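You operate a simulated robot arm through the tools that you are given. There is no shell and no other tool. Be economical: measure what you need, move in short steps, check, and stop when the job is done.

The job below is to be done with a simulated two-armed robot. You get a single attempt, and the scene is never put back.

JOB
Drop the blue and yellow plugs into the PLUGS jar; close it again.
Fine: steady the jar for its lid, off and on; lid screwed home; the other jar stays. Hands unhurt; nothing dropped, spilt, damaged or left on.

It is judged by the outcome, as a careful person would: the job done as asked, and still so three seconds after it is handed in. It fails if anything else is knocked over, pushed out of place, dropped, spilled or broken. Lids that push on must go on centred and level and be pressed home; caps that screw on are set level and turned clockwise until they are tight.

ROBOT AND FRAMES
Two 6-joint arms with two-finger parallel grippers on one trunk, on a base that drives. Base frame: it is fixed to the floor where the robot stands at the start and does not move with it; the origin is under the middle of the robot, x ahead of it, y to its left, z up; the surface under the hand at the start is at about z = 0.86. Readings come in m, degrees, newtons and seconds.
The left shoulder is at the start at [0.06, 0.187, 1.197], the right one opposite. With the tool pointing down near the work surface each hand reaches from about 0.2 to 0.62 m from the robot's upright axis, wherever it stands, measured 20 degrees to its own side. Payload 1.57 kg a hand.
The tool frame of a hand sits at the grasp point between the pads (the TCP): z along the fingers, y along the line on which they close. The tips reach 0.03 m beyond it. The gripper opens to 0.11 m. The fingers are 0.024 m wide and 0.012 m thick; the gripper's body (0.048 by 0.112 m) begins 0.078 m behind the TCP.
Orientation is told as [roll, pitch, yaw] about the base's x, y, z axes, in that order, counted from this pose: with the fingers straight down and closing along the base's y, the tool's x points along the base's -x, its y along +y and its z along -z.

CONTROLS
- The arms move only by the tool drive_tool. It takes "left_motion", "right_motion" or both (then of equal length, played together; a hand with none holds still); each is a list of rows, each a list of 7 numbers: the shift along the base's x, y, z in cm, then the turn, a rotation vector about the base's x, y, z in degrees, then the gripper command, from -1 (fully open) to 1 (shut), values between in proportion. In form: [[dx, dy, dz, wx, wy, wz, claw], ...]. A call has 1 to 10 rows; each row is the pose to reach, as a shift and turn from the pose commanded when the call began. A row lasts 0.2 s, in which the tool goes at most 0.05 m and 8.6 degrees; a call with a longer step from one row to the next is refused whole, and so is a gripper value outside its range. Where a pose cannot be reached the arm comes as near as it can. A force on the tool above 40 N (or 10 N above the force at the start of the call, whichever is more), or a blocked arm, ends the call early, and 0.2 s more pass. Each finger travels about 0.153 m/s and halts on what it meets, pressing with about 40 N; the grip force reading is that of the motor and also rises with nothing between the fingers. The clock runs only during rows and for 0.2 s after the last one: add rows that repeat a pose to give the fingers time. It gives the time, the measured TCP pose, the force on the tool (base axes), the opening and the grip force at its end, in the units of the frame above (readings bear some noise), with the torque about the TCP (base axes, N m) and any sound that the robot's microphone picked up.
- Cameras (640 x 400 px; columns grow to the right, rows downward): "scene" is now at [-0.0038, 0.0374, 1.739]; the picture's right is [0.54, -0.84, 0.00], its down [-0.70, -0.45, -0.56] and it looks along [0.47, 0.30, -0.83] (base axes); focal length 258 px, centre (320, 200). "left" rides on the left gripper at [0.07, -0.016, -0.141] in its tool frame; the picture's right is [0.23, 0.97, 0.00], its down [-0.85, 0.20, -0.48] and it looks along [-0.47, 0.11, 0.88] (tool axes); focal length 222 px, centre (320, 200). "right" rides on the right gripper at [0.07, 0.016, -0.141] in its tool frame; the picture's right is [-0.23, 0.97, 0.00], its down [-0.86, -0.20, -0.48] and it looks along [-0.47, -0.11, 0.88] (tool axes); focal length 222 px, centre (320, 200). There is no depth. A picture from a camera that has moved, and an enlarged one, comes with that camera's place and axes in the base frame and with its lens. The place of the scene camera against the robot may be out by one fixed shift of up to 0.012 m in any direction.
- capture(camera): a new picture of that camera. It takes no simulated time.
- lift_body(by): slides the trunk up (or, below 0, down) by that many m; the arms and the scene camera ride with it, the base frame stays. It gives what a move gives, with no picture.
- base_move(legs): drives the robot by 1 to 6 legs, each [ahead, left, turn to the left] in m, m and degrees, along the robot's own axes; the way and the turn of a leg run together, so that a leg with both is an arc; at most 1.5 m and 180 degrees a leg. The arms and the cameras ride along, it lands a little off, and it stops where it bumps. It gives what a move gives.
- turn_head(pan, tilt): turns the head with the scene camera to pan (to the left, within 86 degrees either way) and tilt (down, from -29 to 69), counted from straight ahead of the robot. It gives what a move gives.
- close_up(camera, box): a new picture of the part [left, top, right, bottom] of that camera's present view, enlarged. It takes no simulated time.
- close_job(): hands the job in; it is judged then, once.

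Work in short steps. Places have to be worked out from the pictures, the camera data and where the tool is seen: move nearer, look again, correct. Check each grasp and each placing, and mend what went wrong. You have 120 turns and 100 pictures in all, those below and enlarged ones among them. Open the grippers and draw the arms clear of the work before you hand the job in, unless the task says otherwise; then end with one line.

The tools are called by a JSON object that holds its "fn" and its "kwargs". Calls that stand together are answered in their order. drive_tool: Moves the arms, as the interface text tells. Its arguments: {"type":"object","properties":{"left_motion":{"type":"array","items":{"type":"array","items":{"type":"number"}}},"right_motion":{"type":"array","items":{"type":"array","items":{"type":"number"}}}},"required":[]} The other tools are called the same way: lift_body (by) slides the trunk up or down; base_move (legs) drives the base; turn_head (pan, tilt) turns the head that bears the scene camera; capture (camera) takes a picture; close_up (camera, box) takes an enlarged picture of a part of a camera's view; close_job () hands the job in.

At the start:

```text
time: 0.0
left_eef_pos: [0.3058, 0.3099, 1.2073]
left_tcp_rot: [0.0, 0.1, 0.0]
left_ft_force: [-0.1, -0.5, -0.7]
left_torque: [-0.01, 0.01, 0.01]
left_finger_gap: 0.1099
left_grasp_force: 0.0
right_eef_pos: [0.464, -0.0529, 1.2477]
right_tcp_rot: [0.0, 0.0, 0.0]
right_ft_force: [-0.3, 0.3, -0.3]
right_torque: [-0.01, 0.0, 0.03]
right_finger_gap: 0.1101
right_grasp_force: 0.1
trunk travel left (down, up): [-0.825, 0.165]
robot x, y, heading: [-0.0016, -0.002, -0.2]
head pan, tilt: [32.7, 56.0]
```

scene: 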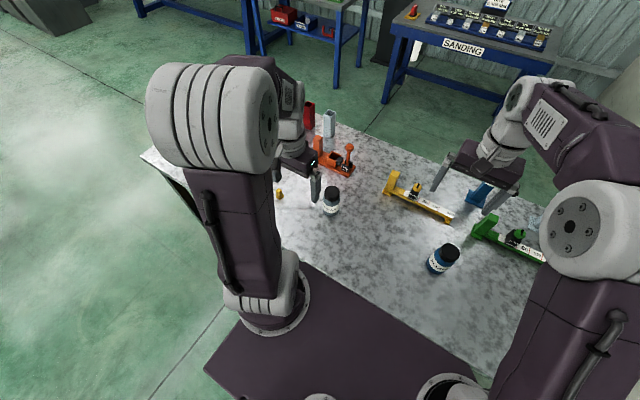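
right: 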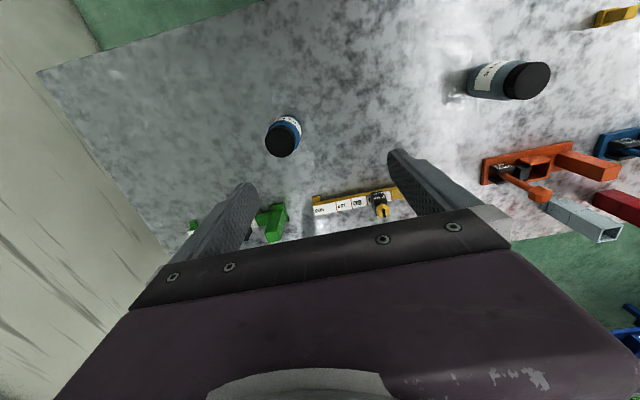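
left: 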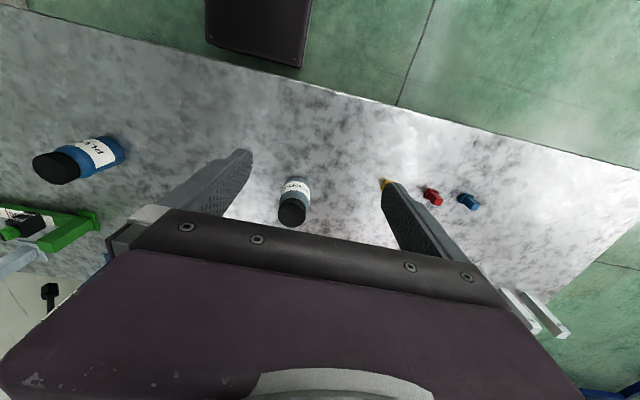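

The left hand view shows two jars and three small plugs (yellow, red, blue). I zoom in to read the labels.

{"fn": "close_up", "kwargs": {"camera": "left", "box": [0, 100, 160, 200]}}

{"fn": "close_up", "kwargs": {"camera": "left", "box": [240, 130, 400, 230]}}

{"fn": "close_up", "kwargs": {"camera": "left", "box": [360, 150, 520, 250]}}

```text
4.00 times, centred on (80, 150) of left
camera zoom: at [0.2354, 0.2919, 1.3493], right [-0.23, 0.97, 0.0], down [0.85, 0.2, 0.48], along [0.47, 0.11, -0.88], focal length 888 px, centre (1280, 400)
```

zoom: 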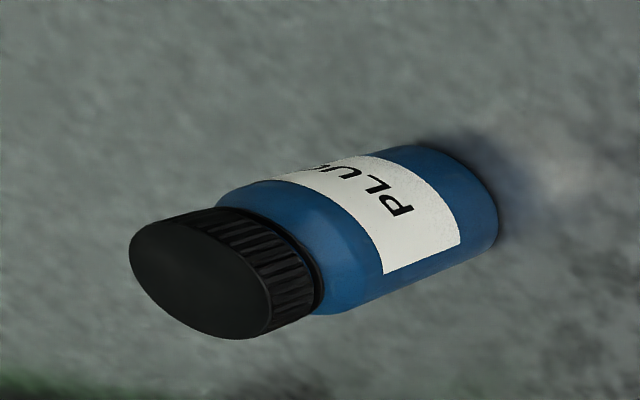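

```text
4.00 times, centred on (320, 180) of left
camera zoom: at [0.2354, 0.2919, 1.3493], right [-0.23, 0.97, 0.0], down [0.85, 0.2, 0.48], along [0.47, 0.11, -0.88], focal length 888 px, centre (320, 280)
```

zoom: 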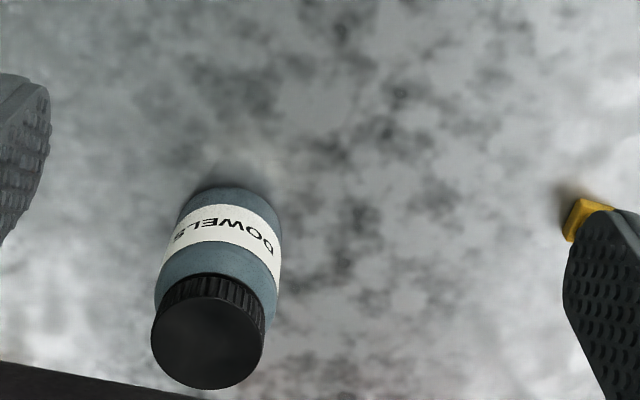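

```text
4.00 times, centred on (440, 200) of left
camera zoom: at [0.2354, 0.2919, 1.3493], right [-0.23, 0.97, 0.0], down [0.85, 0.2, 0.48], along [0.47, 0.11, -0.88], focal length 888 px, centre (-160, 200)
```

zoom: 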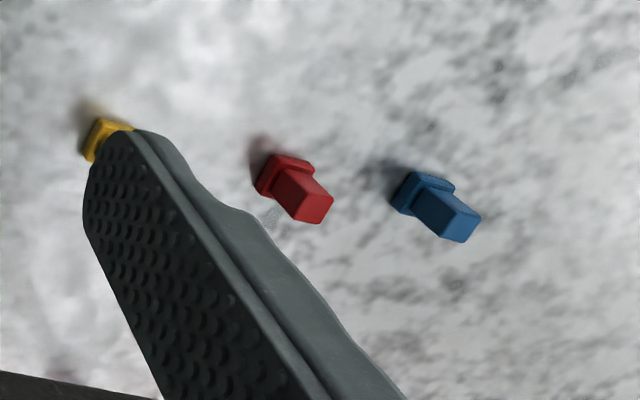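

PLUGS is the blue jar at about (0.475, -0.127), roughly 0.12 tall. DOWELS is at about (0.46, 0.29), yellow plug near (0.415, 0.49), blue plug near (0.41, 0.70). The left hand will steady the jar body at a tilt while the right unscrews from above. I'll begin turning the left hand and shift the right hand aside.

{"fn": "drive_tool", "kwargs": {"left_motion": [[-0.5, -3, 0, 0, 0, -7.4, -1], [-0.5, -6, 0, 0, 0, -14.8, -1], [-0.5, -9, 0, 0, 0, -22.2, -1], [-0.5, -12, 0, 0, 0, -29.6, -1], [-0.5, -15, 0, 0, 0, -37, -1]], "right_motion": [[0, -3, 0, 0, 0, 0, -1], [0, -6, 0, 0, 0, 0, -1], [0, -9, 0, 0, 0, 0, -1], [0, -12, 0, 0, 0, 0, -1], [0, -14, 0, 0, 0, 0, -1]]}}

{"fn": "capture", "kwargs": {"camera": "right"}}

{"fn": "capture", "kwargs": {"camera": "left"}}

```text
time: 1.2
left_eef_pos: [0.3011, 0.1566, 1.2078]
left_tcp_rot: [0.1, 0.1, -37.1]
left_ft_force: [-0.8, 0.6, 0.6]
left_torque: [0.01, 0.03, -0.04]
left_finger_gap: 0.1101
left_grasp_force: 0.1
right_eef_pos: [0.4638, -0.1942, 1.2464]
right_tcp_rot: [0.2, 0.0, -0.1]
right_ft_force: [-0.6, 0.0, -0.6]
right_torque: [0.01, 0.02, -0.02]
right_finger_gap: 0.11
right_grasp_force: 0.0
trunk travel left (down, up): [-0.825, 0.165]
robot x, y, heading: [-0.0006, 0.0, -0.1]
head pan, tilt: [32.7, 56.0]
```

```text
93 pictures are left
camera right: at [0.3963, -0.1782, 1.3873], right [0.23, 0.97, 0.0], down [0.86, -0.2, 0.48], along [0.47, -0.11, -0.88], focal length 222 px, centre (320, 200)
```

right: 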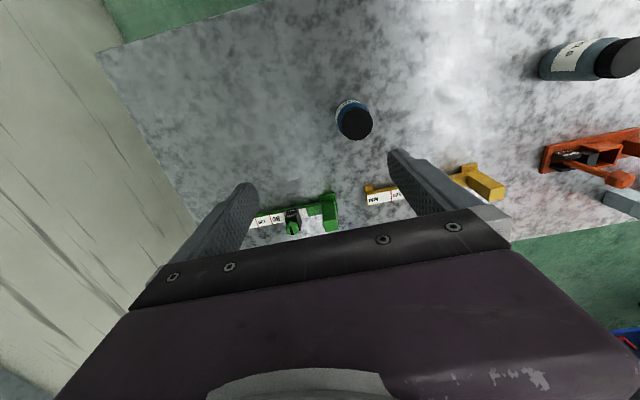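

```text
92 pictures are left
camera left: at [0.2345, 0.1851, 1.3503], right [0.41, 0.91, 0.0], down [0.8, -0.36, 0.48], along [0.44, -0.19, -0.88], focal length 222 px, centre (320, 200)
```

left: 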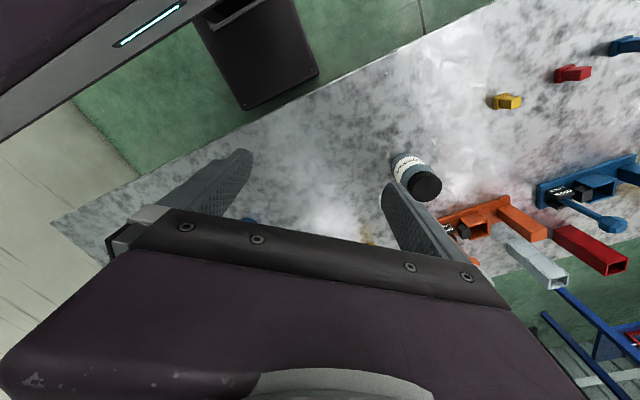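

Zoom on the PLUGS jar from the right camera for its position and size.

{"fn": "close_up", "kwargs": {"camera": "right", "box": [300, 80, 400, 142]}}

```text
6.40 times, centred on (350, 111) of right
camera zoom: at [0.3963, -0.1782, 1.3873], right [0.23, 0.97, 0.0], down [0.86, -0.2, 0.48], along [0.47, -0.11, -0.88], focal length 1422 px, centre (128, 770)
```

zoom: 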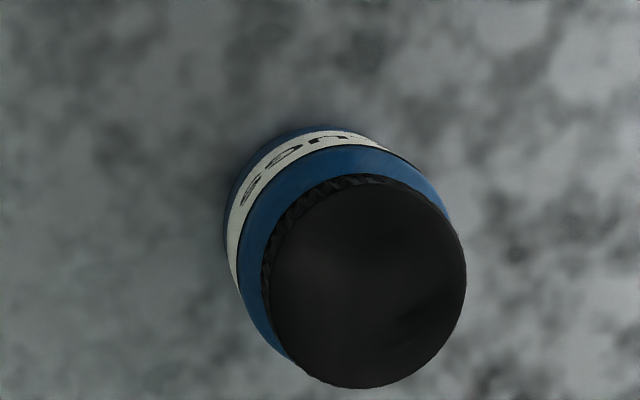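

Jar axis is about (0.479, -0.130), lid Ø≈0.053, body Ø≈0.068, lid top z≈0.988. I tilt the left hand 60° toward the jar and lower it to a stand-off pose.

{"fn": "drive_tool", "kwargs": {"left_motion": [[0.7, -2.4, -2.5, -4.5, -6, 0, -1], [1.4, -4.8, -5, -9, -12, 0, -1], [2.1, -7.2, -7.5, -13.5, -18, 0, -1], [2.8, -9.6, -10, -18, -24, 0, -1], [3.5, -12, -12.5, -22.5, -30, 0, -1], [4.2, -14.4, -15, -27, -36, 0, -1], [4.9, -16.8, -17.5, -31.5, -42, 0, -1], [5.6, -19.2, -20, -36, -48, 0, -1]]}}

{"fn": "capture", "kwargs": {"camera": "left"}}

{"fn": "turn_head", "kwargs": {"pan": 0, "tilt": 62}}

{"fn": "capture", "kwargs": {"camera": "scene"}}

```text
time: 3.0
left_eef_pos: [0.4415, -0.0669, 1.0541]
left_tcp_rot: [-15.1, -56.4, -25.4]
left_ft_force: [0.3, -0.3, -1.0]
left_torque: [-0.05, 0.05, -0.03]
left_finger_gap: 0.1101
left_grasp_force: 0.1
left hand out of reach, approached as far as the arm can: row 3, 4, 5, 6, 7, 8
right_eef_pos: [0.4674, -0.1937, 1.246]
right_tcp_rot: [0.0, 0.2, -0.1]
right_ft_force: [1.2, 0.1, 0.5]
right_torque: [-0.02, 0.05, 0.03]
right_finger_gap: 0.1102
right_grasp_force: 0.1
trunk travel left (down, up): [-0.825, 0.165]
robot x, y, heading: [-0.0029, -0.0005, 0.1]
head pan, tilt: [32.7, 56.0]
```

```text
90 pictures are left
camera left: at [0.3089, 0.0189, 1.073], right [0.48, 0.81, -0.33], down [0.25, 0.23, 0.94], along [0.84, -0.53, -0.1], focal length 222 px, centre (320, 200)
```

left: 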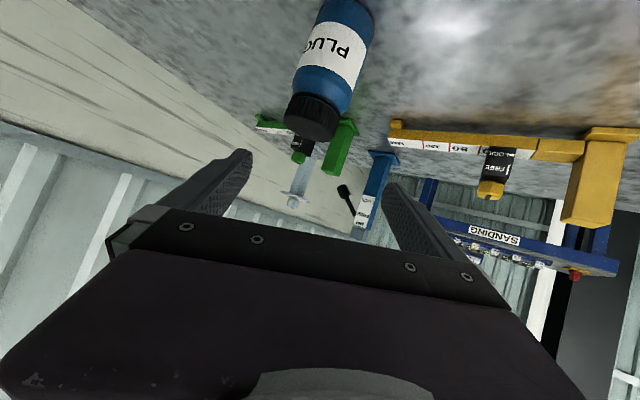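

```text
time: 4.0
left_eef_pos: [0.437, -0.066, 1.0554]
left_tcp_rot: [-14.8, -56.6, -25.6]
left_ft_force: [-0.5, -0.6, -0.2]
left_torque: [0.03, 0.0, 0.02]
left_finger_gap: 0.1099
left_grasp_force: 0.1
right_eef_pos: [0.4653, -0.1921, 1.2482]
right_tcp_rot: [0.1, 0.0, -0.1]
right_ft_force: [-0.4, 0.8, 0.8]
right_torque: [0.02, -0.01, 0.01]
right_finger_gap: 0.11
right_grasp_force: 0.0
trunk travel left (down, up): [-0.825, 0.165]
robot x, y, heading: [-0.0018, 0.0008, -0.0]
head pan, tilt: [0.0, 62.0]
```

```text
89 pictures are left
camera scene: at [-0.0008, -0.0006, 1.7319], right [0.0, -1.0, 0.0], down [-0.88, 0.0, -0.47], along [0.47, 0.0, -0.88], focal length 258 px, centre (320, 200)
```

scene: 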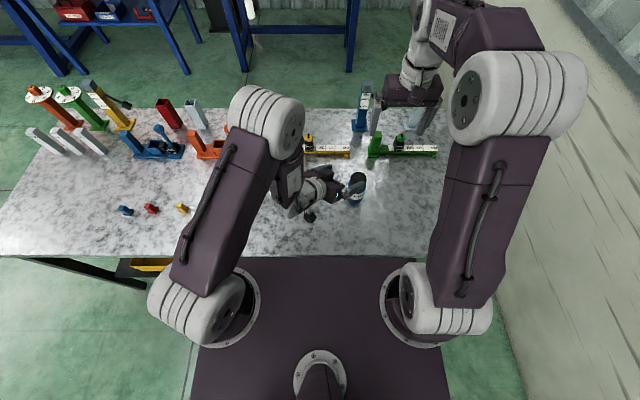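

The stand-off pose is too close to the shoulder, so the arm is cramped. I drive the base back 8 cm to give both arms room (jar still within the right hand's reach).

{"fn": "base_move", "kwargs": {"legs": [[-0.08, 0, 0]]}}

```text
time: 5.0
left_eef_pos: [0.3641, -0.0652, 1.0511]
left_tcp_rot: [-15.1, -56.2, -25.3]
left_ft_force: [0.4, 0.4, -0.6]
left_torque: [0.01, 0.02, -0.01]
left_finger_gap: 0.11
left_grasp_force: 0.0
right_eef_pos: [0.3906, -0.1919, 1.2446]
right_tcp_rot: [0.0, 0.4, -0.1]
right_ft_force: [0.4, 0.0, -0.1]
right_torque: [0.01, 0.04, -0.01]
right_finger_gap: 0.1102
right_grasp_force: 0.2
trunk travel left (down, up): [-0.825, 0.165]
robot x, y, heading: [-0.0819, -0.0004, 0.3]
head pan, tilt: [0.0, 62.0]
```

Now correct the left hand's orientation toward (0,-60,-37) and lower a bit.

{"fn": "drive_tool", "kwargs": {"left_motion": [[0.7, 0.2, -2, 2, -2.2, 0.3, -1], [1.4, 0.4, -4, 4, -4.4, 0.6, -1], [2, 0.5, -6, 6, -6.7, 1, -1], [2, 0.5, -6, 6, -6.7, 1, -1]]}}

{"fn": "capture", "kwargs": {"camera": "left"}}

```text
time: 6.0
left_eef_pos: [0.4063, -0.0799, 1.0269]
left_tcp_rot: [-11.2, -56.9, -28.4]
left_ft_force: [0.4, -0.9, -0.2]
left_torque: [0.01, 0.01, 0.0]
left_finger_gap: 0.1101
left_grasp_force: 0.2
left hand out of reach, approached as far as the arm can: row 1, 2, 3, 4
right_eef_pos: [0.3859, -0.1925, 1.2476]
right_tcp_rot: [0.0, 0.0, 0.1]
right_ft_force: [0.2, -0.1, 0.9]
right_torque: [0.02, -0.01, -0.05]
right_finger_gap: 0.1101
right_grasp_force: 0.0
trunk travel left (down, up): [-0.825, 0.165]
robot x, y, heading: [-0.0787, 0.0008, -0.0]
head pan, tilt: [0.0, 62.0]
```

```text
88 pictures are left
camera left: at [0.2731, 0.0036, 1.048], right [0.48, 0.82, -0.29], down [0.23, 0.2, 0.95], along [0.84, -0.53, -0.09], focal length 222 px, centre (320, 200)
```

left: 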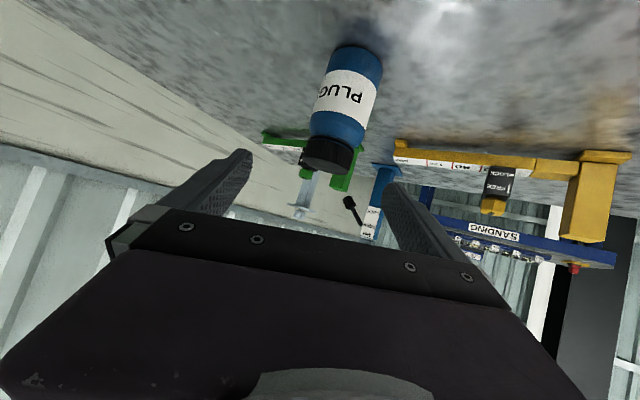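

Still limited near the shoulder. I'll instead go over the jar with the fingers straddling it well above the lid, and then descend; that keeps the wrist further out.

{"fn": "drive_tool", "kwargs": {"left_motion": [[1.5, -1, 1.5, 1, -1.5, 0.2, -1], [3, -2, 3.3, 2, -3, 0.4, -1], [4.2, -3, 3.3, 3, -4.5, 0.6, -1], [5.4, -4, 3.3, 4, -5.5, 0.8, -1], [5.4, -4, 3.3, 4, -5.5, 0.8, -1]]}}

{"fn": "capture", "kwargs": {"camera": "scene"}}

```text
time: 7.2
left_eef_pos: [0.4809, -0.11, 1.0654]
left_tcp_rot: [-2.1, -58.9, -36.1]
left_ft_force: [0.8, 0.3, -0.1]
left_torque: [0.0, 0.0, -0.01]
left_finger_gap: 0.11
left_grasp_force: 0.0
left hand out of reach, approached as far as the arm can: row 2, 3, 4, 5
right_eef_pos: [0.3851, -0.1923, 1.247]
right_tcp_rot: [0.0, 0.0, 0.1]
right_ft_force: [-0.1, 0.0, 0.0]
right_torque: [0.03, -0.05, 0.01]
right_finger_gap: 0.11
right_grasp_force: 0.1
trunk travel left (down, up): [-0.825, 0.165]
robot x, y, heading: [-0.081, -0.0006, -0.3]
head pan, tilt: [0.0, 62.0]
```

```text
87 pictures are left
camera scene: at [-0.079, -0.0008, 1.7319], right [0.0, -1.0, 0.0], down [-0.88, 0.0, -0.47], along [0.47, 0.0, -0.88], focal length 258 px, centre (320, 200)
```

scene: 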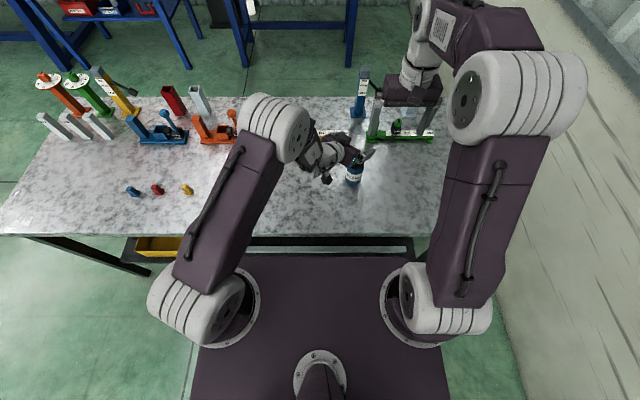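

Orientation is now nearly right and reachable. Centre over the jar laterally and check with the left camera before descending.

{"fn": "drive_tool", "kwargs": {"left_motion": [[-0.1, -1, -0.5, 0.5, -0.5, 0, -1], [-0.2, -2, -1, 1, -1, 0, -1], [-0.2, -2, -1, 1, -1, 0, -1]]}}

{"fn": "capture", "kwargs": {"camera": "left"}}

{"fn": "capture", "kwargs": {"camera": "right"}}

```text
time: 8.0
left_eef_pos: [0.502, -0.1215, 1.0628]
left_tcp_rot: [0.0, -58.9, -38.1]
left_ft_force: [0.8, 0.7, -0.1]
left_torque: [-0.01, 0.03, 0.01]
left_finger_gap: 0.11
left_grasp_force: 0.0
left hand out of reach, approached as far as the arm can: row 1, 2, 3
right_eef_pos: [0.3857, -0.1923, 1.2462]
right_tcp_rot: [0.0, 0.0, 0.1]
right_ft_force: [0.7, 0.0, 0.2]
right_torque: [0.01, 0.0, 0.0]
right_finger_gap: 0.1103
right_grasp_force: 0.1
trunk travel left (down, up): [-0.825, 0.165]
robot x, y, heading: [-0.0816, 0.0018, 0.2]
head pan, tilt: [0.0, 62.0]
```

```text
86 pictures are left
camera left: at [0.3659, -0.0396, 1.0773], right [0.51, 0.84, -0.19], down [0.15, 0.14, 0.98], along [0.85, -0.52, -0.05], focal length 222 px, centre (320, 200)
```

left: 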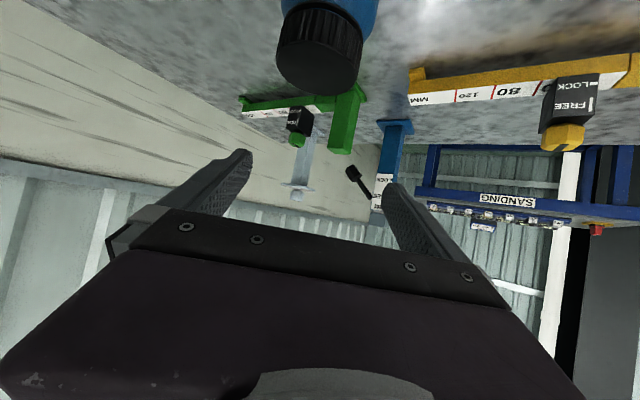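

```text
85 pictures are left
camera right: at [0.3172, -0.1761, 1.3874], right [0.23, 0.97, 0.0], down [0.86, -0.2, 0.48], along [0.47, -0.11, -0.88], focal length 222 px, centre (320, 200)
```

right: 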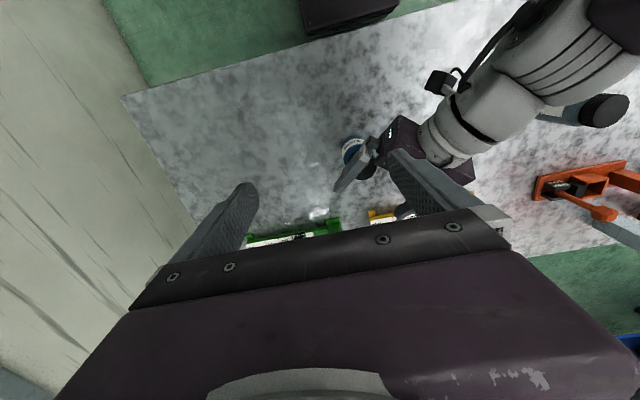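

The tilt is limited by wrist bend with the shoulder so high. I'll raise the left hand 20 cm and then lower the trunk 20 cm so the forearm lies flatter.

{"fn": "drive_tool", "kwargs": {"left_motion": [[0, 0, 4, 0, 0, 0, -1], [0, 0, 8, 0, 0, 0, -1], [0, 0, 12, 0, 0, 0, -1], [0, 0, 16, 0, 0, 0, -1], [0, 0, 20, 0, 0, 0, -1], [0, 0, 20, 0, 0, 0, -1]]}}

{"fn": "lift_body", "kwargs": {"by": -0.2}}

```text
time: 8.9
left_eef_pos: [0.4968, -0.117, 1.1749]
left_tcp_rot: [4.0, -57.8, -40.6]
left_ft_force: [9.5, 0.1, -6.9]
left_torque: [0.06, -0.25, 0.2]
left_finger_gap: 0.1056
left_grasp_force: 0.1
left hand out of reach, approached as far as the arm can: row 1
right_eef_pos: [0.3845, -0.1903, 1.2511]
right_tcp_rot: [0.4, 0.0, 0.2]
right_ft_force: [-9.5, 0.2, 7.1]
right_torque: [0.44, 0.22, 0.55]
right_finger_gap: 0.11
right_grasp_force: 0.2
trunk travel left (down, up): [-0.825, 0.165]
robot x, y, heading: [-0.0829, 0.0008, 0.3]
head pan, tilt: [0.0, 62.0]
stopped in row 4 (left hand): the force on the tool passed its limit at 70 N (the readings are from after the stop); the commanded pose is now the measured one
```

```text
time: 11.1
left_eef_pos: [0.4974, -0.1183, 0.9761]
left_tcp_rot: [3.9, -58.0, -40.6]
left_ft_force: [17.2, -3.1, -10.0]
left_torque: [0.24, -0.18, 0.47]
left_finger_gap: 0.1031
left_grasp_force: 0.1
right_eef_pos: [0.3848, -0.191, 1.0508]
right_tcp_rot: [0.4, -0.1, 0.3]
right_ft_force: [-17.0, 2.4, 9.1]
right_torque: [0.72, 0.43, 1.14]
right_finger_gap: 0.1099
right_grasp_force: 0.1
trunk travel left (down, up): [-0.625, 0.365]
robot x, y, heading: [-0.0789, -0.0002, 0.2]
head pan, tilt: [0.0, 62.0]
```

The two hands touched each other; I must separate them. First look, before moving anything.

{"fn": "capture", "kwargs": {"camera": "scene"}}

{"fn": "capture", "kwargs": {"camera": "right"}}

{"fn": "capture", "kwargs": {"camera": "left"}}

```text
84 pictures are left
camera scene: at [-0.0787, -0.001, 1.532], right [0.0, -1.0, 0.0], down [-0.88, 0.0, -0.47], along [0.47, 0.0, -0.88], focal length 258 px, centre (320, 200)
```

scene: 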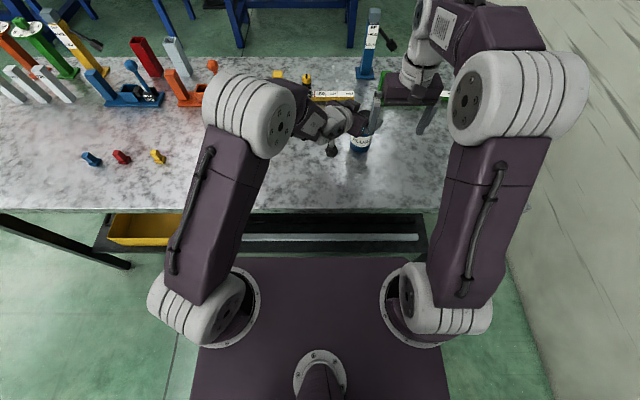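

```text
83 pictures are left
camera right: at [0.316, -0.1751, 1.1915], right [0.22, 0.97, 0.01], down [0.86, -0.2, 0.48], along [0.47, -0.1, -0.88], focal length 222 px, centre (320, 200)
```

right: 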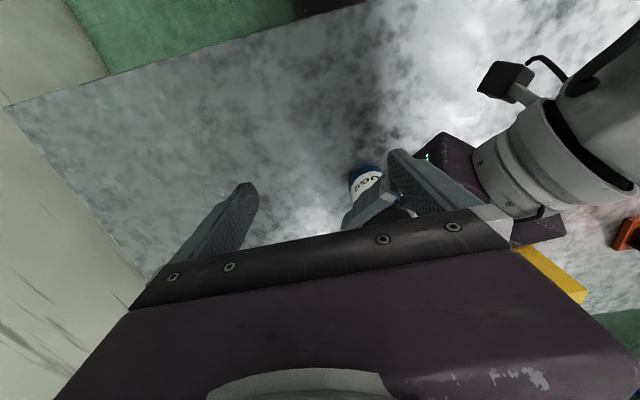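

```text
82 pictures are left
camera left: at [0.3613, -0.0375, 0.9922], right [0.5, 0.85, -0.16], down [0.14, 0.1, 0.99], along [0.86, -0.51, -0.07], focal length 222 px, centre (320, 200)
```

left: 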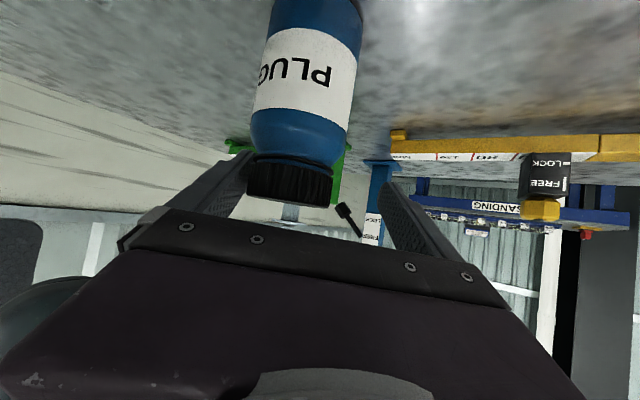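

Jar is upright between the left fingers. Back the right hand off along the contact force direction (back, up, right).

{"fn": "drive_tool", "kwargs": {"right_motion": [[-1, -0.3, 1, 0, 0, 0, -1], [-3, -1, 3, 0, 0, 0, -1], [-5, -3, 6, 0, 0, 0, -1], [-6, -6, 9, 0, 0, 0, -1], [-6, -9, 12, 0, 0, 0, -1]]}}

{"fn": "capture", "kwargs": {"camera": "right"}}

{"fn": "capture", "kwargs": {"camera": "left"}}

```text
time: 12.3
left_eef_pos: [0.4973, -0.1183, 0.9755]
left_tcp_rot: [4.1, -57.8, -40.7]
left_ft_force: [-1.0, -0.4, 0.3]
left_torque: [0.0, 0.0, -0.01]
left_finger_gap: 0.1102
left_grasp_force: 0.1
right_eef_pos: [0.3255, -0.2805, 1.1719]
right_tcp_rot: [0.4, -0.1, 0.2]
right_ft_force: [-0.2, 0.9, 0.7]
right_torque: [0.01, 0.03, -0.02]
right_finger_gap: 0.1099
right_grasp_force: 0.0
trunk travel left (down, up): [-0.625, 0.365]
robot x, y, heading: [-0.0782, -0.0024, -0.3]
head pan, tilt: [0.0, 62.0]
```

```text
81 pictures are left
camera right: at [0.2556, -0.2662, 1.3113], right [0.22, 0.97, 0.01], down [0.85, -0.2, 0.48], along [0.47, -0.1, -0.88], focal length 222 px, centre (320, 200)
```

right: 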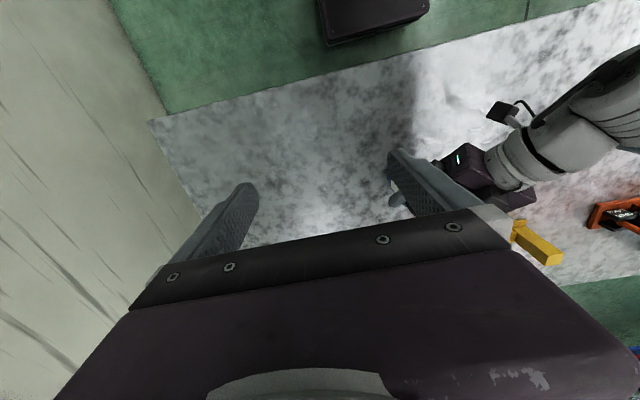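

```text
80 pictures are left
camera left: at [0.3615, -0.0382, 0.9918], right [0.5, 0.85, -0.16], down [0.14, 0.1, 0.99], along [0.86, -0.51, -0.07], focal length 222 px, centre (320, 200)
```

left: 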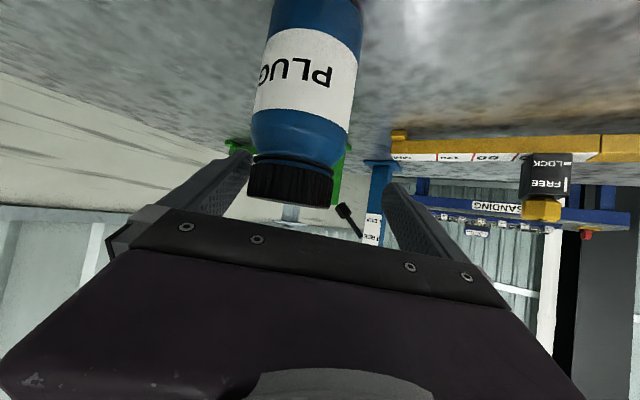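

Hands are separate. The jar sits 2.3 cm off-centre between the left fingers; centre on (0.479, -0.133) before descending.

{"fn": "drive_tool", "kwargs": {"left_motion": [[-0.9, -0.75, 0, 0, 0, 0, -1], [-1.8, -1.5, 0, 0, 0, 0, -1], [-1.8, -1.5, 0, 0, 0, 0, -1]]}}

{"fn": "capture", "kwargs": {"camera": "left"}}

```text
time: 13.1
left_eef_pos: [0.4875, -0.1247, 0.9764]
left_tcp_rot: [3.6, -57.8, -40.7]
left_ft_force: [-0.1, 0.0, 0.3]
left_torque: [0.02, -0.02, 0.02]
left_finger_gap: 0.1097
left_grasp_force: 0.0
left hand out of reach, approached as far as the arm can: row 2, 3
right_eef_pos: [0.3249, -0.2799, 1.1709]
right_tcp_rot: [0.3, -0.2, 0.1]
right_ft_force: [-1.1, 0.0, -0.1]
right_torque: [0.0, 0.01, -0.01]
right_finger_gap: 0.1098
right_grasp_force: 0.1
trunk travel left (down, up): [-0.625, 0.365]
robot x, y, heading: [-0.0765, 0.0018, -0.2]
head pan, tilt: [0.0, 62.0]
```

```text
79 pictures are left
camera left: at [0.3531, -0.0438, 0.9923], right [0.5, 0.85, -0.16], down [0.14, 0.1, 0.98], along [0.85, -0.52, -0.07], focal length 222 px, centre (320, 200)
```

left: 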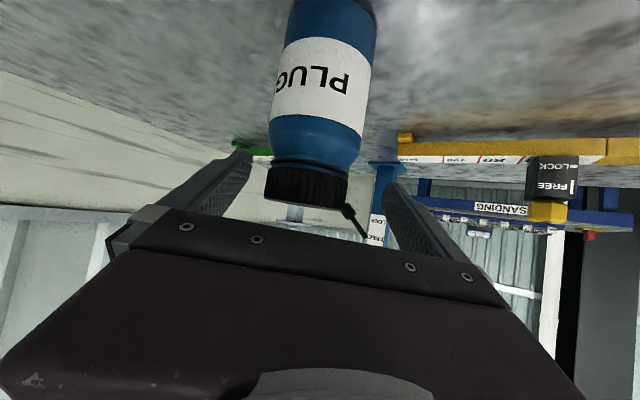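

The left arm is still folded a bit too tightly. I lift the left hand clear above the jar and shift the base left 12 cm and slightly forward, giving the left arm more reach distance while the right stays in range.

{"fn": "drive_tool", "kwargs": {"left_motion": [[0, 0, 4, 0, 0, 0, -1], [0, 0, 8, 0, 0, 0, -1], [0, 0, 11.5, 0, 0, 0, -1], [0, 0, 11.5, 0, 0, 0, -1]]}}

{"fn": "base_move", "kwargs": {"legs": [[0.025, 0.12, 0]]}}

{"fn": "capture", "kwargs": {"camera": "scene"}}

```text
time: 14.1
left_eef_pos: [0.4883, -0.1259, 1.0912]
left_tcp_rot: [4.1, -57.9, -40.7]
left_ft_force: [0.0, -0.7, 0.1]
left_torque: [0.04, 0.04, 0.02]
left_finger_gap: 0.1101
left_grasp_force: 0.1
right_eef_pos: [0.326, -0.2797, 1.1719]
right_tcp_rot: [0.4, -0.1, 0.0]
right_ft_force: [0.1, -0.5, 0.0]
right_torque: [-0.01, -0.01, -0.03]
right_finger_gap: 0.1099
right_grasp_force: 0.1
trunk travel left (down, up): [-0.625, 0.365]
robot x, y, heading: [-0.0826, 0.0014, -0.3]
head pan, tilt: [0.0, 62.0]
```

```text
time: 15.3
left_eef_pos: [0.5141, -0.0066, 1.0902]
left_tcp_rot: [4.2, -58.0, -40.6]
left_ft_force: [-0.2, -0.4, 0.2]
left_torque: [0.0, 0.02, 0.0]
left_finger_gap: 0.11
left_grasp_force: 0.0
right_eef_pos: [0.3498, -0.1607, 1.1712]
right_tcp_rot: [0.4, -0.2, 0.2]
right_ft_force: [0.0, -0.2, -0.3]
right_torque: [0.02, -0.04, 0.03]
right_finger_gap: 0.1099
right_grasp_force: 0.0
trunk travel left (down, up): [-0.625, 0.365]
robot x, y, heading: [-0.0522, 0.1192, 0.3]
head pan, tilt: [0.0, 62.0]
```

```text
78 pictures are left
camera scene: at [-0.0542, 0.1175, 1.5319], right [0.0, -1.0, 0.0], down [-0.88, 0.0, -0.47], along [0.47, 0.0, -0.88], focal length 258 px, centre (320, 200)
```

scene: 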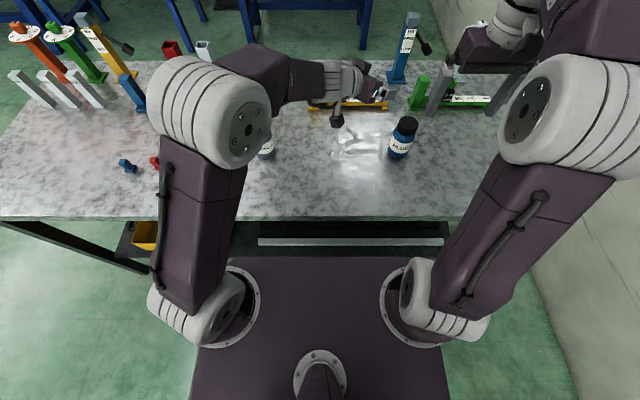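

Jar stands clear at right of view. Now move the left hand to a low stand-off behind the jar (back along the approach line) and see whether it is reachable.

{"fn": "drive_tool", "kwargs": {"left_motion": [[-3, -1.3, -2, -1, -0.4, -0.9, -1], [-6, -2.7, -4, -2.1, -0.8, -1.8, -1], [-9, -4, -6, -3.2, -1.2, -2.7, -1], [-12, -5.5, -9, -4.3, -1.6, -3.6, -1], [-12, -5.5, -9, -4.3, -1.6, -3.6, -1]]}}

{"fn": "capture", "kwargs": {"camera": "left"}}

```text
time: 16.5
left_eef_pos: [0.4297, -0.0071, 0.9983]
left_tcp_rot: [0.6, -62.0, -43.8]
left_ft_force: [0.1, 0.5, 0.0]
left_torque: [-0.01, 0.01, 0.0]
left_finger_gap: 0.11
left_grasp_force: 0.0
left hand out of reach, approached as far as the arm can: row 2, 3, 4, 5
right_eef_pos: [0.35, -0.1612, 1.1715]
right_tcp_rot: [0.4, -0.1, 0.2]
right_ft_force: [0.0, -0.6, 0.3]
right_torque: [-0.03, -0.02, -0.02]
right_finger_gap: 0.1098
right_grasp_force: 0.1
trunk travel left (down, up): [-0.625, 0.365]
robot x, y, heading: [-0.056, 0.1218, 0.0]
head pan, tilt: [0.0, 62.0]
```

```text
77 pictures are left
camera left: at [0.3025, 0.0883, 1.0041], right [0.59, 0.78, -0.2], down [0.12, 0.16, 0.98], along [0.8, -0.6, 0.0], focal length 222 px, centre (320, 200)
```

left: 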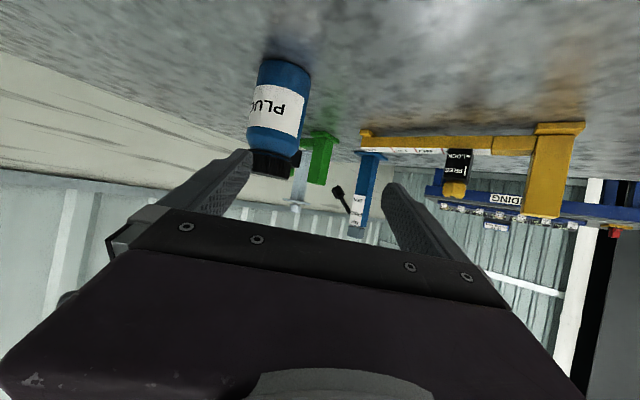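

Shift right to just short of the jar, lined up with the approach direction.

{"fn": "drive_tool", "kwargs": {"left_motion": [[0, -2.5, 0, 0, 0, 0, -1], [0, -5, 0, 0, 0, 0, -1], [0, -7.8, 0, 0, 0, 0, -1], [0, -7.8, 0, 0, 0, 0, -1]]}}

{"fn": "capture", "kwargs": {"camera": "left"}}

```text
time: 17.5
left_eef_pos: [0.4535, -0.0064, 0.9904]
left_tcp_rot: [-0.9, -61.9, -40.4]
left_ft_force: [-0.1, -0.1, 0.9]
left_torque: [0.0, 0.01, -0.01]
left_finger_gap: 0.1101
left_grasp_force: 0.0
left hand out of reach, approached as far as the arm can: row 1, 2, 3, 4
right_eef_pos: [0.3502, -0.161, 1.1715]
right_tcp_rot: [0.3, -0.1, 0.2]
right_ft_force: [0.6, -0.2, -0.1]
right_torque: [-0.01, 0.03, 0.02]
right_finger_gap: 0.1101
right_grasp_force: 0.1
trunk travel left (down, up): [-0.625, 0.365]
robot x, y, heading: [-0.056, 0.1202, 0.1]
head pan, tilt: [0.0, 62.0]
```

```text
76 pictures are left
camera left: at [0.3238, 0.0829, 0.997], right [0.56, 0.8, -0.21], down [0.12, 0.17, 0.98], along [0.82, -0.57, -0.01], focal length 222 px, centre (320, 200)
```

left: 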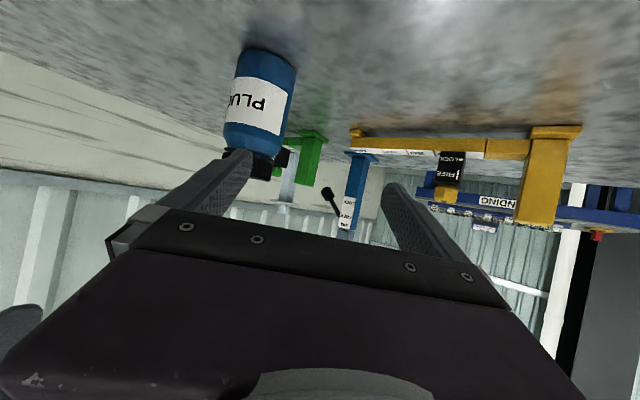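

The limit appears to be the left shoulder's inward swing (~33°), so the jar should be straight ahead of the robot instead. I raise the left hand clear, turn its yaw toward -27, then drive the base right so the jar is centred.

{"fn": "drive_tool", "kwargs": {"left_motion": [[-0.5, 1, 3, 0, 0, 3, -1], [-1, 2, 7, 0, 0, 7, -1], [-2, 3, 11, 0, 0, 10, -1], [-3, 4, 15, 0, 0, 13, -1], [-3, 4, 15, 0, 0, 13, -1]]}}

{"fn": "base_move", "kwargs": {"legs": [[0.01, -0.23, 0]]}}

{"fn": "capture", "kwargs": {"camera": "scene"}}

```text
time: 18.7
left_eef_pos: [0.4493, 0.0859, 1.1302]
left_tcp_rot: [-1.0, -61.6, -27.3]
left_ft_force: [0.7, 0.2, -0.3]
left_torque: [-0.01, 0.0, -0.03]
left_finger_gap: 0.1099
left_grasp_force: 0.0
left hand out of reach, approached as far as the arm can: row 1, 2, 3, 4, 5
right_eef_pos: [0.3497, -0.1619, 1.1725]
right_tcp_rot: [0.3, -0.1, 0.3]
right_ft_force: [-0.2, 0.0, -0.1]
right_torque: [0.01, 0.04, 0.06]
right_finger_gap: 0.11
right_grasp_force: 0.0
trunk travel left (down, up): [-0.625, 0.365]
robot x, y, heading: [-0.0559, 0.118, -0.1]
head pan, tilt: [0.0, 62.0]
```

```text
time: 20.5
left_eef_pos: [0.459, -0.1439, 1.1294]
left_tcp_rot: [-1.0, -61.7, -27.4]
left_ft_force: [0.7, 0.7, -0.8]
left_torque: [-0.03, -0.02, -0.02]
left_finger_gap: 0.1101
left_grasp_force: 0.2
right_eef_pos: [0.3603, -0.3924, 1.1711]
right_tcp_rot: [0.4, -0.2, 0.2]
right_ft_force: [0.0, -0.8, -0.3]
right_torque: [-0.01, 0.02, 0.0]
right_finger_gap: 0.11
right_grasp_force: 0.0
trunk travel left (down, up): [-0.625, 0.365]
robot x, y, heading: [-0.0405, -0.1135, -0.1]
head pan, tilt: [0.0, 62.0]
```

```text
75 pictures are left
camera scene: at [-0.044, -0.1123, 1.5319], right [0.0, -1.0, 0.0], down [-0.88, 0.0, -0.47], along [0.47, 0.0, -0.88], focal length 258 px, centre (320, 200)
```

scene: 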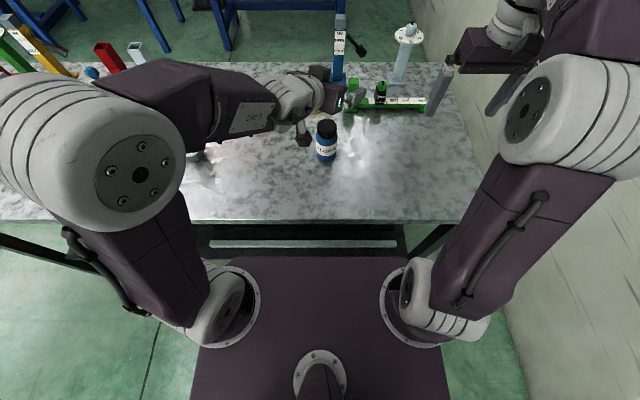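

The left elbow has drifted far out to the left — the IK got into a poor branch during my cramped tilt. I straighten the left hand back to pointing down at an open spot, then tilt again from there.

{"fn": "drive_tool", "kwargs": {"left_motion": [[-0.7, 1.8, 0.6, 3.55, 6.85, 0, -1], [-1.5, 3.5, 1.2, 7.1, 13.7, 0, -1], [-2.2, 5.3, 1.8, 10.65, 20.5, 0, -1], [-3, 7, 2.5, 14.2, 27.4, 0, -1], [-3.7, 8.8, 3.1, 17.75, 34.2, 0, -1], [-4.5, 10.5, 3.8, 21.3, 41.1, 0, -1], [-5.2, 12.3, 4.4, 24.85, 47.9, 0, -1], [-5.9, 14, 5, 28.4, 54.8, 0, -1], [-5.9, 14, 5, 28.4, 54.8, 0, -1]]}}

{"fn": "capture", "kwargs": {"camera": "scene"}}

```text
time: 22.5
left_eef_pos: [0.3985, -0.0028, 1.1801]
left_tcp_rot: [-0.7, 0.1, -27.3]
left_ft_force: [0.3, -0.8, -0.5]
left_torque: [0.01, -0.01, 0.01]
left_finger_gap: 0.1101
left_grasp_force: 0.1
left hand out of reach, approached as far as the arm can: row 1, 2, 3
right_eef_pos: [0.359, -0.3919, 1.1707]
right_tcp_rot: [0.4, -0.3, 0.2]
right_ft_force: [-0.3, -0.9, -0.7]
right_torque: [-0.01, -0.02, -0.04]
right_finger_gap: 0.1101
right_grasp_force: 0.1
trunk travel left (down, up): [-0.625, 0.365]
robot x, y, heading: [-0.0445, -0.1115, -0.0]
head pan, tilt: [0.0, 62.0]
```

```text
74 pictures are left
camera scene: at [-0.0449, -0.1128, 1.5319], right [0.0, -1.0, 0.0], down [-0.88, 0.0, -0.47], along [0.47, 0.0, -0.88], focal length 258 px, centre (320, 200)
```

scene: 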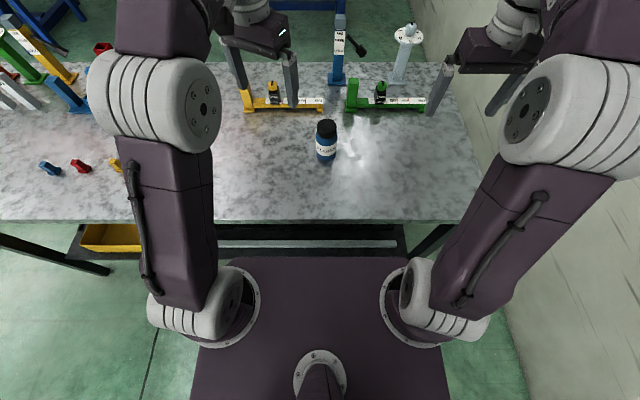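

Now a clean arm posture. Tilt again by 60° with the hand a good distance out, watching whether it remains reachable.

{"fn": "drive_tool", "kwargs": {"left_motion": [[0.3, -0.6, -1, -3.44, -6.67, 0, -1], [0.6, -1.2, -2, -6.9, -13.3, 0, -1], [0.9, -1.8, -3, -10.3, -20, 0, -1], [1.2, -2.4, -4, -13.8, -26.7, 0, -1], [1.2, -2.4, -4, -13.8, -26.7, 0, -1]]}}

{"fn": "capture", "kwargs": {"camera": "scene"}}

```text
time: 23.7
left_eef_pos: [0.4124, -0.0282, 1.1396]
left_tcp_rot: [-0.8, -30.1, -27.4]
left_ft_force: [-0.6, 0.0, 0.2]
left_torque: [-0.01, 0.02, 0.01]
left_finger_gap: 0.1099
left_grasp_force: 0.1
right_eef_pos: [0.3591, -0.3914, 1.1703]
right_tcp_rot: [0.5, -0.1, 0.2]
right_ft_force: [-0.2, -0.7, 0.3]
right_torque: [-0.01, 0.02, -0.02]
right_finger_gap: 0.1102
right_grasp_force: 0.1
trunk travel left (down, up): [-0.625, 0.365]
robot x, y, heading: [-0.0434, -0.117, 0.1]
head pan, tilt: [0.0, 62.0]
```

```text
73 pictures are left
camera scene: at [-0.0433, -0.1128, 1.5319], right [0.0, -1.0, 0.0], down [-0.88, 0.0, -0.47], along [0.47, 0.0, -0.88], focal length 258 px, centre (320, 200)
```

scene: 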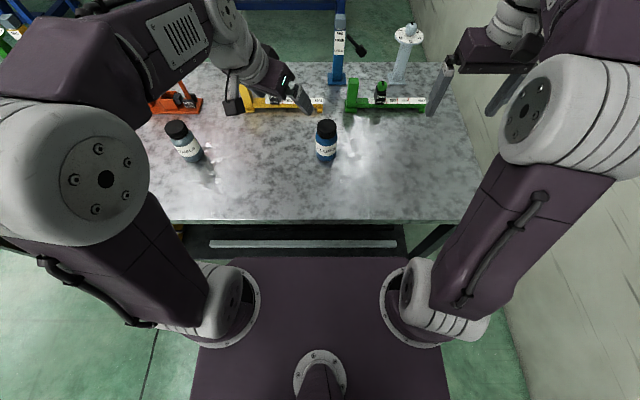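

No reach trouble this time. Continue tilting the other 30° and move toward the jar's approach line.

{"fn": "drive_tool", "kwargs": {"left_motion": [[0, -1.3, -1, -3.44, -6.67, 0, -1], [0, -2.6, -2, -6.9, -13.3, 0, -1], [0, -4, -3, -10.3, -20, 0, -1], [0, -5, -4, -13.8, -26.7, 0, -1], [0, -5, -4, -13.8, -26.7, 0, -1]]}}

{"fn": "capture", "kwargs": {"camera": "scene"}}

```text
time: 24.9
left_eef_pos: [0.4069, -0.084, 1.103]
left_tcp_rot: [-3.7, -57.6, -27.1]
left_ft_force: [0.0, 0.2, -0.1]
left_torque: [0.01, -0.01, -0.02]
left_finger_gap: 0.1101
left_grasp_force: 0.0
left hand out of reach, approached as far as the arm can: row 3, 4, 5
right_eef_pos: [0.3596, -0.3916, 1.1717]
right_tcp_rot: [0.5, -0.2, 0.2]
right_ft_force: [-0.6, -0.8, -0.6]
right_torque: [-0.01, -0.02, -0.01]
right_finger_gap: 0.1098
right_grasp_force: 0.0
trunk travel left (down, up): [-0.625, 0.365]
robot x, y, heading: [-0.0418, -0.1081, -0.2]
head pan, tilt: [0.0, 62.0]
```

```text
72 pictures are left
camera scene: at [-0.0438, -0.1126, 1.5319], right [0.0, -1.0, 0.0], down [-0.88, 0.0, -0.47], along [0.47, 0.0, -0.88], focal length 258 px, centre (320, 200)
```

scene: 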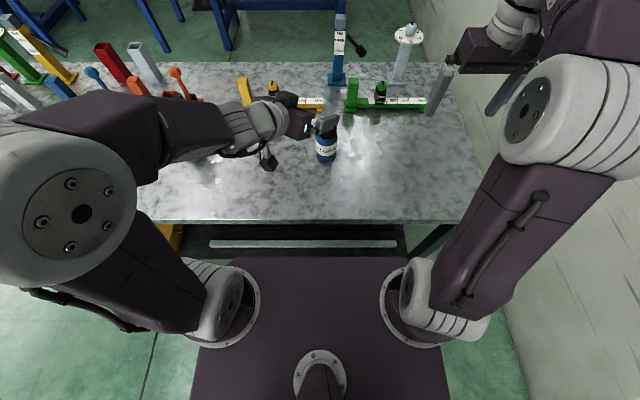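

Nearly on target and the arm has a forward margin. Move forward to straddle above the lid (TCP over the jar axis, z≈1.06), levelling the roll.

{"fn": "drive_tool", "kwargs": {"left_motion": [[2.4, -1.6, -1, 0.6, -0.3, 1, -1], [4.8, -3.2, -2.5, 1.2, -0.6, 2, -1], [7.2, -4.9, -4, 1.7, -0.9, 3.1, -1], [7.2, -4.9, -4, 1.7, -0.9, 3.1, -1]]}}

{"fn": "capture", "kwargs": {"camera": "left"}}

```text
time: 25.9
left_eef_pos: [0.4811, -0.1319, 1.0637]
left_tcp_rot: [-0.2, -57.7, -27.1]
left_ft_force: [0.1, -0.2, 1.3]
left_torque: [0.0, -0.01, 0.0]
left_finger_gap: 0.11
left_grasp_force: 0.1
right_eef_pos: [0.3593, -0.39, 1.1722]
right_tcp_rot: [0.4, -0.2, 0.2]
right_ft_force: [-0.3, 0.2, -0.4]
right_torque: [-0.02, -0.04, 0.03]
right_finger_gap: 0.11
right_grasp_force: 0.0
trunk travel left (down, up): [-0.625, 0.365]
robot x, y, heading: [-0.0486, -0.111, 0.1]
head pan, tilt: [0.0, 62.0]
```

```text
71 pictures are left
camera left: at [0.3331, -0.0762, 1.0814], right [0.34, 0.92, -0.2], down [0.14, 0.16, 0.98], along [0.93, -0.36, -0.08], focal length 222 px, centre (320, 200)
```

left: 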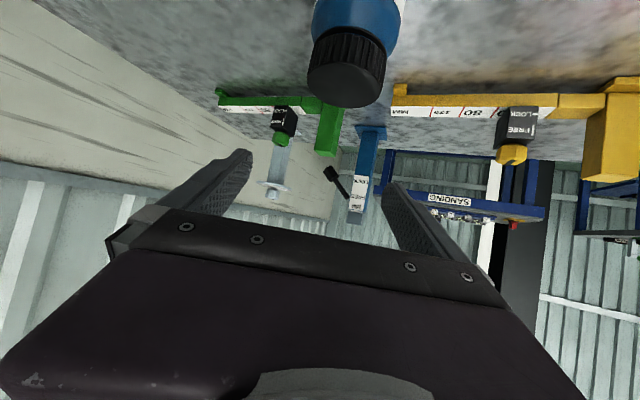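

Well centred (jar axis measured at y≈-0.134). Descend vertically to TCP z≈0.91, with a slight extra tilt.

{"fn": "drive_tool", "kwargs": {"left_motion": [[-0.1, -0.1, -2.5, -0.5, -1, 0, -1], [-0.2, -0.1, -5, -1, -2, 0, -1], [-0.2, -0.1, -7.5, -1.5, -3, 0, -1], [-0.2, -0.2, -10, -2, -4, 0, -1], [-0.2, -0.2, -12.5, -2.3, -4.5, 0, -1], [-0.2, -0.2, -15.2, -2.3, -4.5, 0, -1], [-0.2, -0.2, -15.2, -2.3, -4.5, 0, -1]]}}

{"fn": "capture", "kwargs": {"camera": "left"}}

{"fn": "capture", "kwargs": {"camera": "scene"}}

```text
time: 27.5
left_eef_pos: [0.5038, -0.1165, 0.9293]
left_tcp_rot: [-5.9, -61.9, -22.7]
left_ft_force: [-1.4, 1.1, 0.4]
left_torque: [0.04, 0.01, 0.0]
left_finger_gap: 0.1101
left_grasp_force: 0.0
left hand out of reach, approached as far as the arm can: row 1, 2, 3, 4, 5, 6, 7
right_eef_pos: [0.3594, -0.3916, 1.1706]
right_tcp_rot: [0.4, -0.1, 0.3]
right_ft_force: [-0.1, 0.6, -0.1]
right_torque: [0.01, -0.01, -0.04]
right_finger_gap: 0.11
right_grasp_force: 0.0
trunk travel left (down, up): [-0.625, 0.365]
robot x, y, heading: [-0.0443, -0.1123, 0.0]
head pan, tilt: [0.0, 62.0]
```

```text
70 pictures are left
camera left: at [0.3574, -0.0572, 0.9369], right [0.36, 0.9, -0.25], down [0.1, 0.23, 0.97], along [0.93, -0.37, -0.01], focal length 222 px, centre (320, 200)
```

left: 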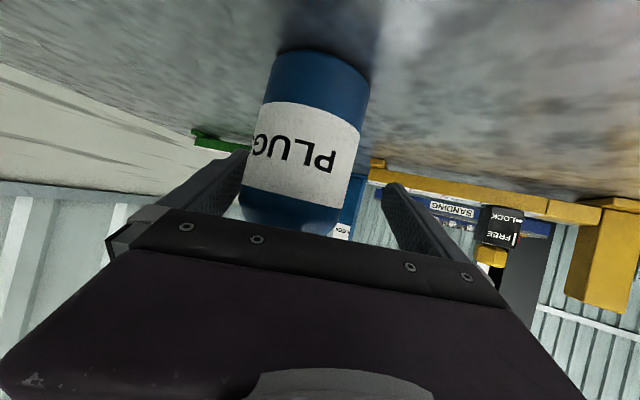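

```text
69 pictures are left
camera scene: at [-0.0447, -0.1126, 1.5319], right [0.0, -1.0, 0.0], down [-0.88, 0.0, -0.47], along [0.47, 0.0, -0.88], focal length 258 px, centre (320, 200)
```

scene: 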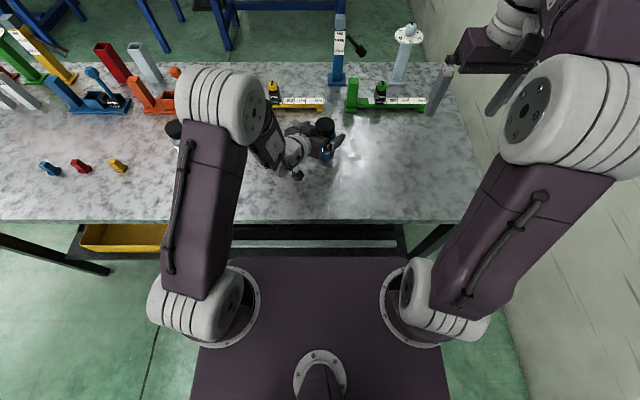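

Elbow fold limit pushed the hand 2.5 cm forward/left. The base can supply exactly that missing shift: drive (-0.025, -0.016), which centres the open fingers on the jar.

{"fn": "base_move", "kwargs": {"legs": [[-0.035, -0.016, 0]]}}

{"fn": "capture", "kwargs": {"camera": "left"}}

```text
time: 28.3
left_eef_pos: [0.4722, -0.1311, 0.9292]
left_tcp_rot: [-6.1, -61.7, -22.7]
left_ft_force: [-0.9, 0.5, -0.1]
left_torque: [0.04, 0.0, -0.01]
left_finger_gap: 0.1097
left_grasp_force: 0.1
right_eef_pos: [0.3258, -0.4065, 1.1699]
right_tcp_rot: [0.5, 0.0, 0.1]
right_ft_force: [-0.9, 0.4, -0.8]
right_torque: [-0.02, 0.0, 0.02]
right_finger_gap: 0.1099
right_grasp_force: 0.0
trunk travel left (down, up): [-0.625, 0.365]
robot x, y, heading: [-0.0787, -0.1283, -0.2]
head pan, tilt: [0.0, 62.0]
```

```text
68 pictures are left
camera left: at [0.3246, -0.0724, 0.9361], right [0.36, 0.9, -0.25], down [0.1, 0.23, 0.97], along [0.93, -0.37, -0.01], focal length 222 px, centre (320, 200)
```

left: 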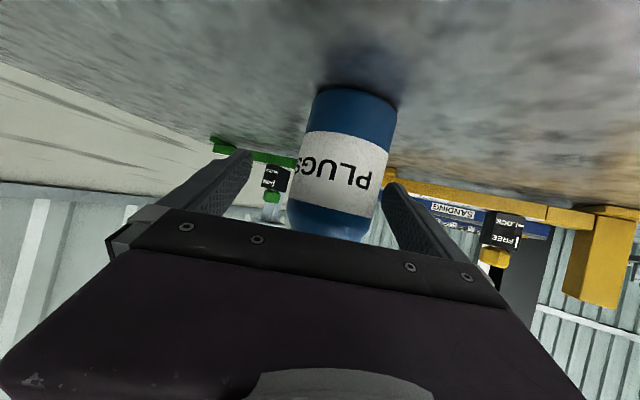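

Zoom to measure the jar's axis between the fingers accurately.

{"fn": "close_up", "kwargs": {"camera": "left", "box": [200, 60, 440, 260]}}

```text
2.00 times, centred on (320, 160) of left
camera zoom: at [0.3246, -0.0724, 0.9361], right [0.36, 0.9, -0.25], down [0.1, 0.23, 0.97], along [0.93, -0.37, -0.01], focal length 444 px, centre (320, 280)
```

zoom: 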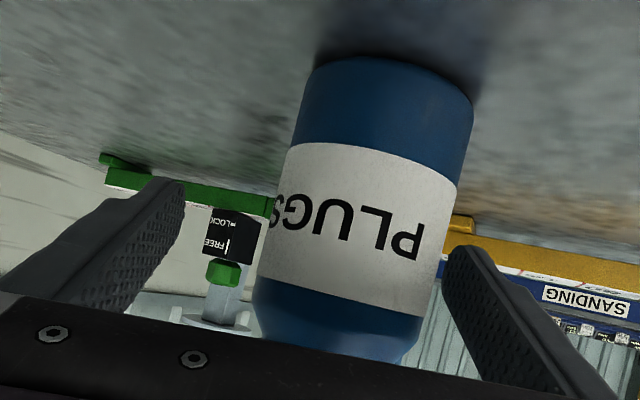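

Jar axis ≈ (0.481, -0.126); the fingers are 8 mm off-centre. Fine-correct position, roll and height.

{"fn": "drive_tool", "kwargs": {"left_motion": [[0.15, 0.35, -0.5, 1.3, -0.5, 2.6, -1], [0.3, 0.7, -1, 2.6, -1.1, 5.3, -1], [0.3, 0.7, -1, 2.6, -1.1, 5.3, -1]]}}

{"fn": "capture", "kwargs": {"camera": "left"}}

```text
time: 29.1
left_eef_pos: [0.4821, -0.115, 0.9319]
left_tcp_rot: [-4.9, -61.4, -21.7]
left_ft_force: [-0.1, 0.7, -0.6]
left_torque: [0.01, -0.01, 0.04]
left_finger_gap: 0.1099
left_grasp_force: 0.1
left hand out of reach, approached as far as the arm can: row 1, 2, 3
right_eef_pos: [0.3252, -0.4071, 1.1718]
right_tcp_rot: [0.4, -0.2, 0.2]
right_ft_force: [0.8, -0.2, -1.1]
right_torque: [0.0, 0.02, 0.01]
right_finger_gap: 0.11
right_grasp_force: 0.0
trunk travel left (down, up): [-0.625, 0.365]
robot x, y, heading: [-0.0794, -0.1304, -0.0]
head pan, tilt: [0.0, 62.0]
```

```text
66 pictures are left
camera left: at [0.3329, -0.062, 0.939], right [0.33, 0.92, -0.24], down [0.09, 0.22, 0.97], along [0.94, -0.34, -0.01], focal length 222 px, centre (320, 200)
```

left: 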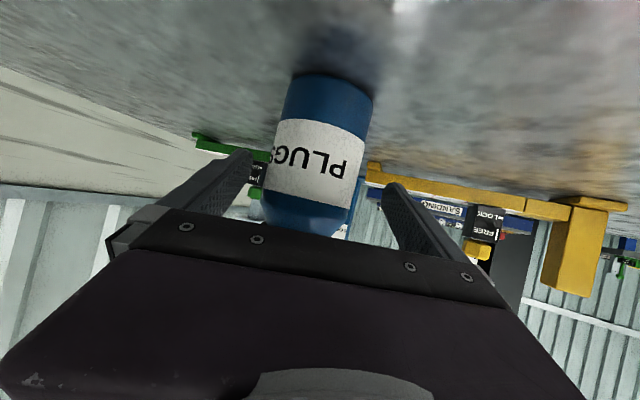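

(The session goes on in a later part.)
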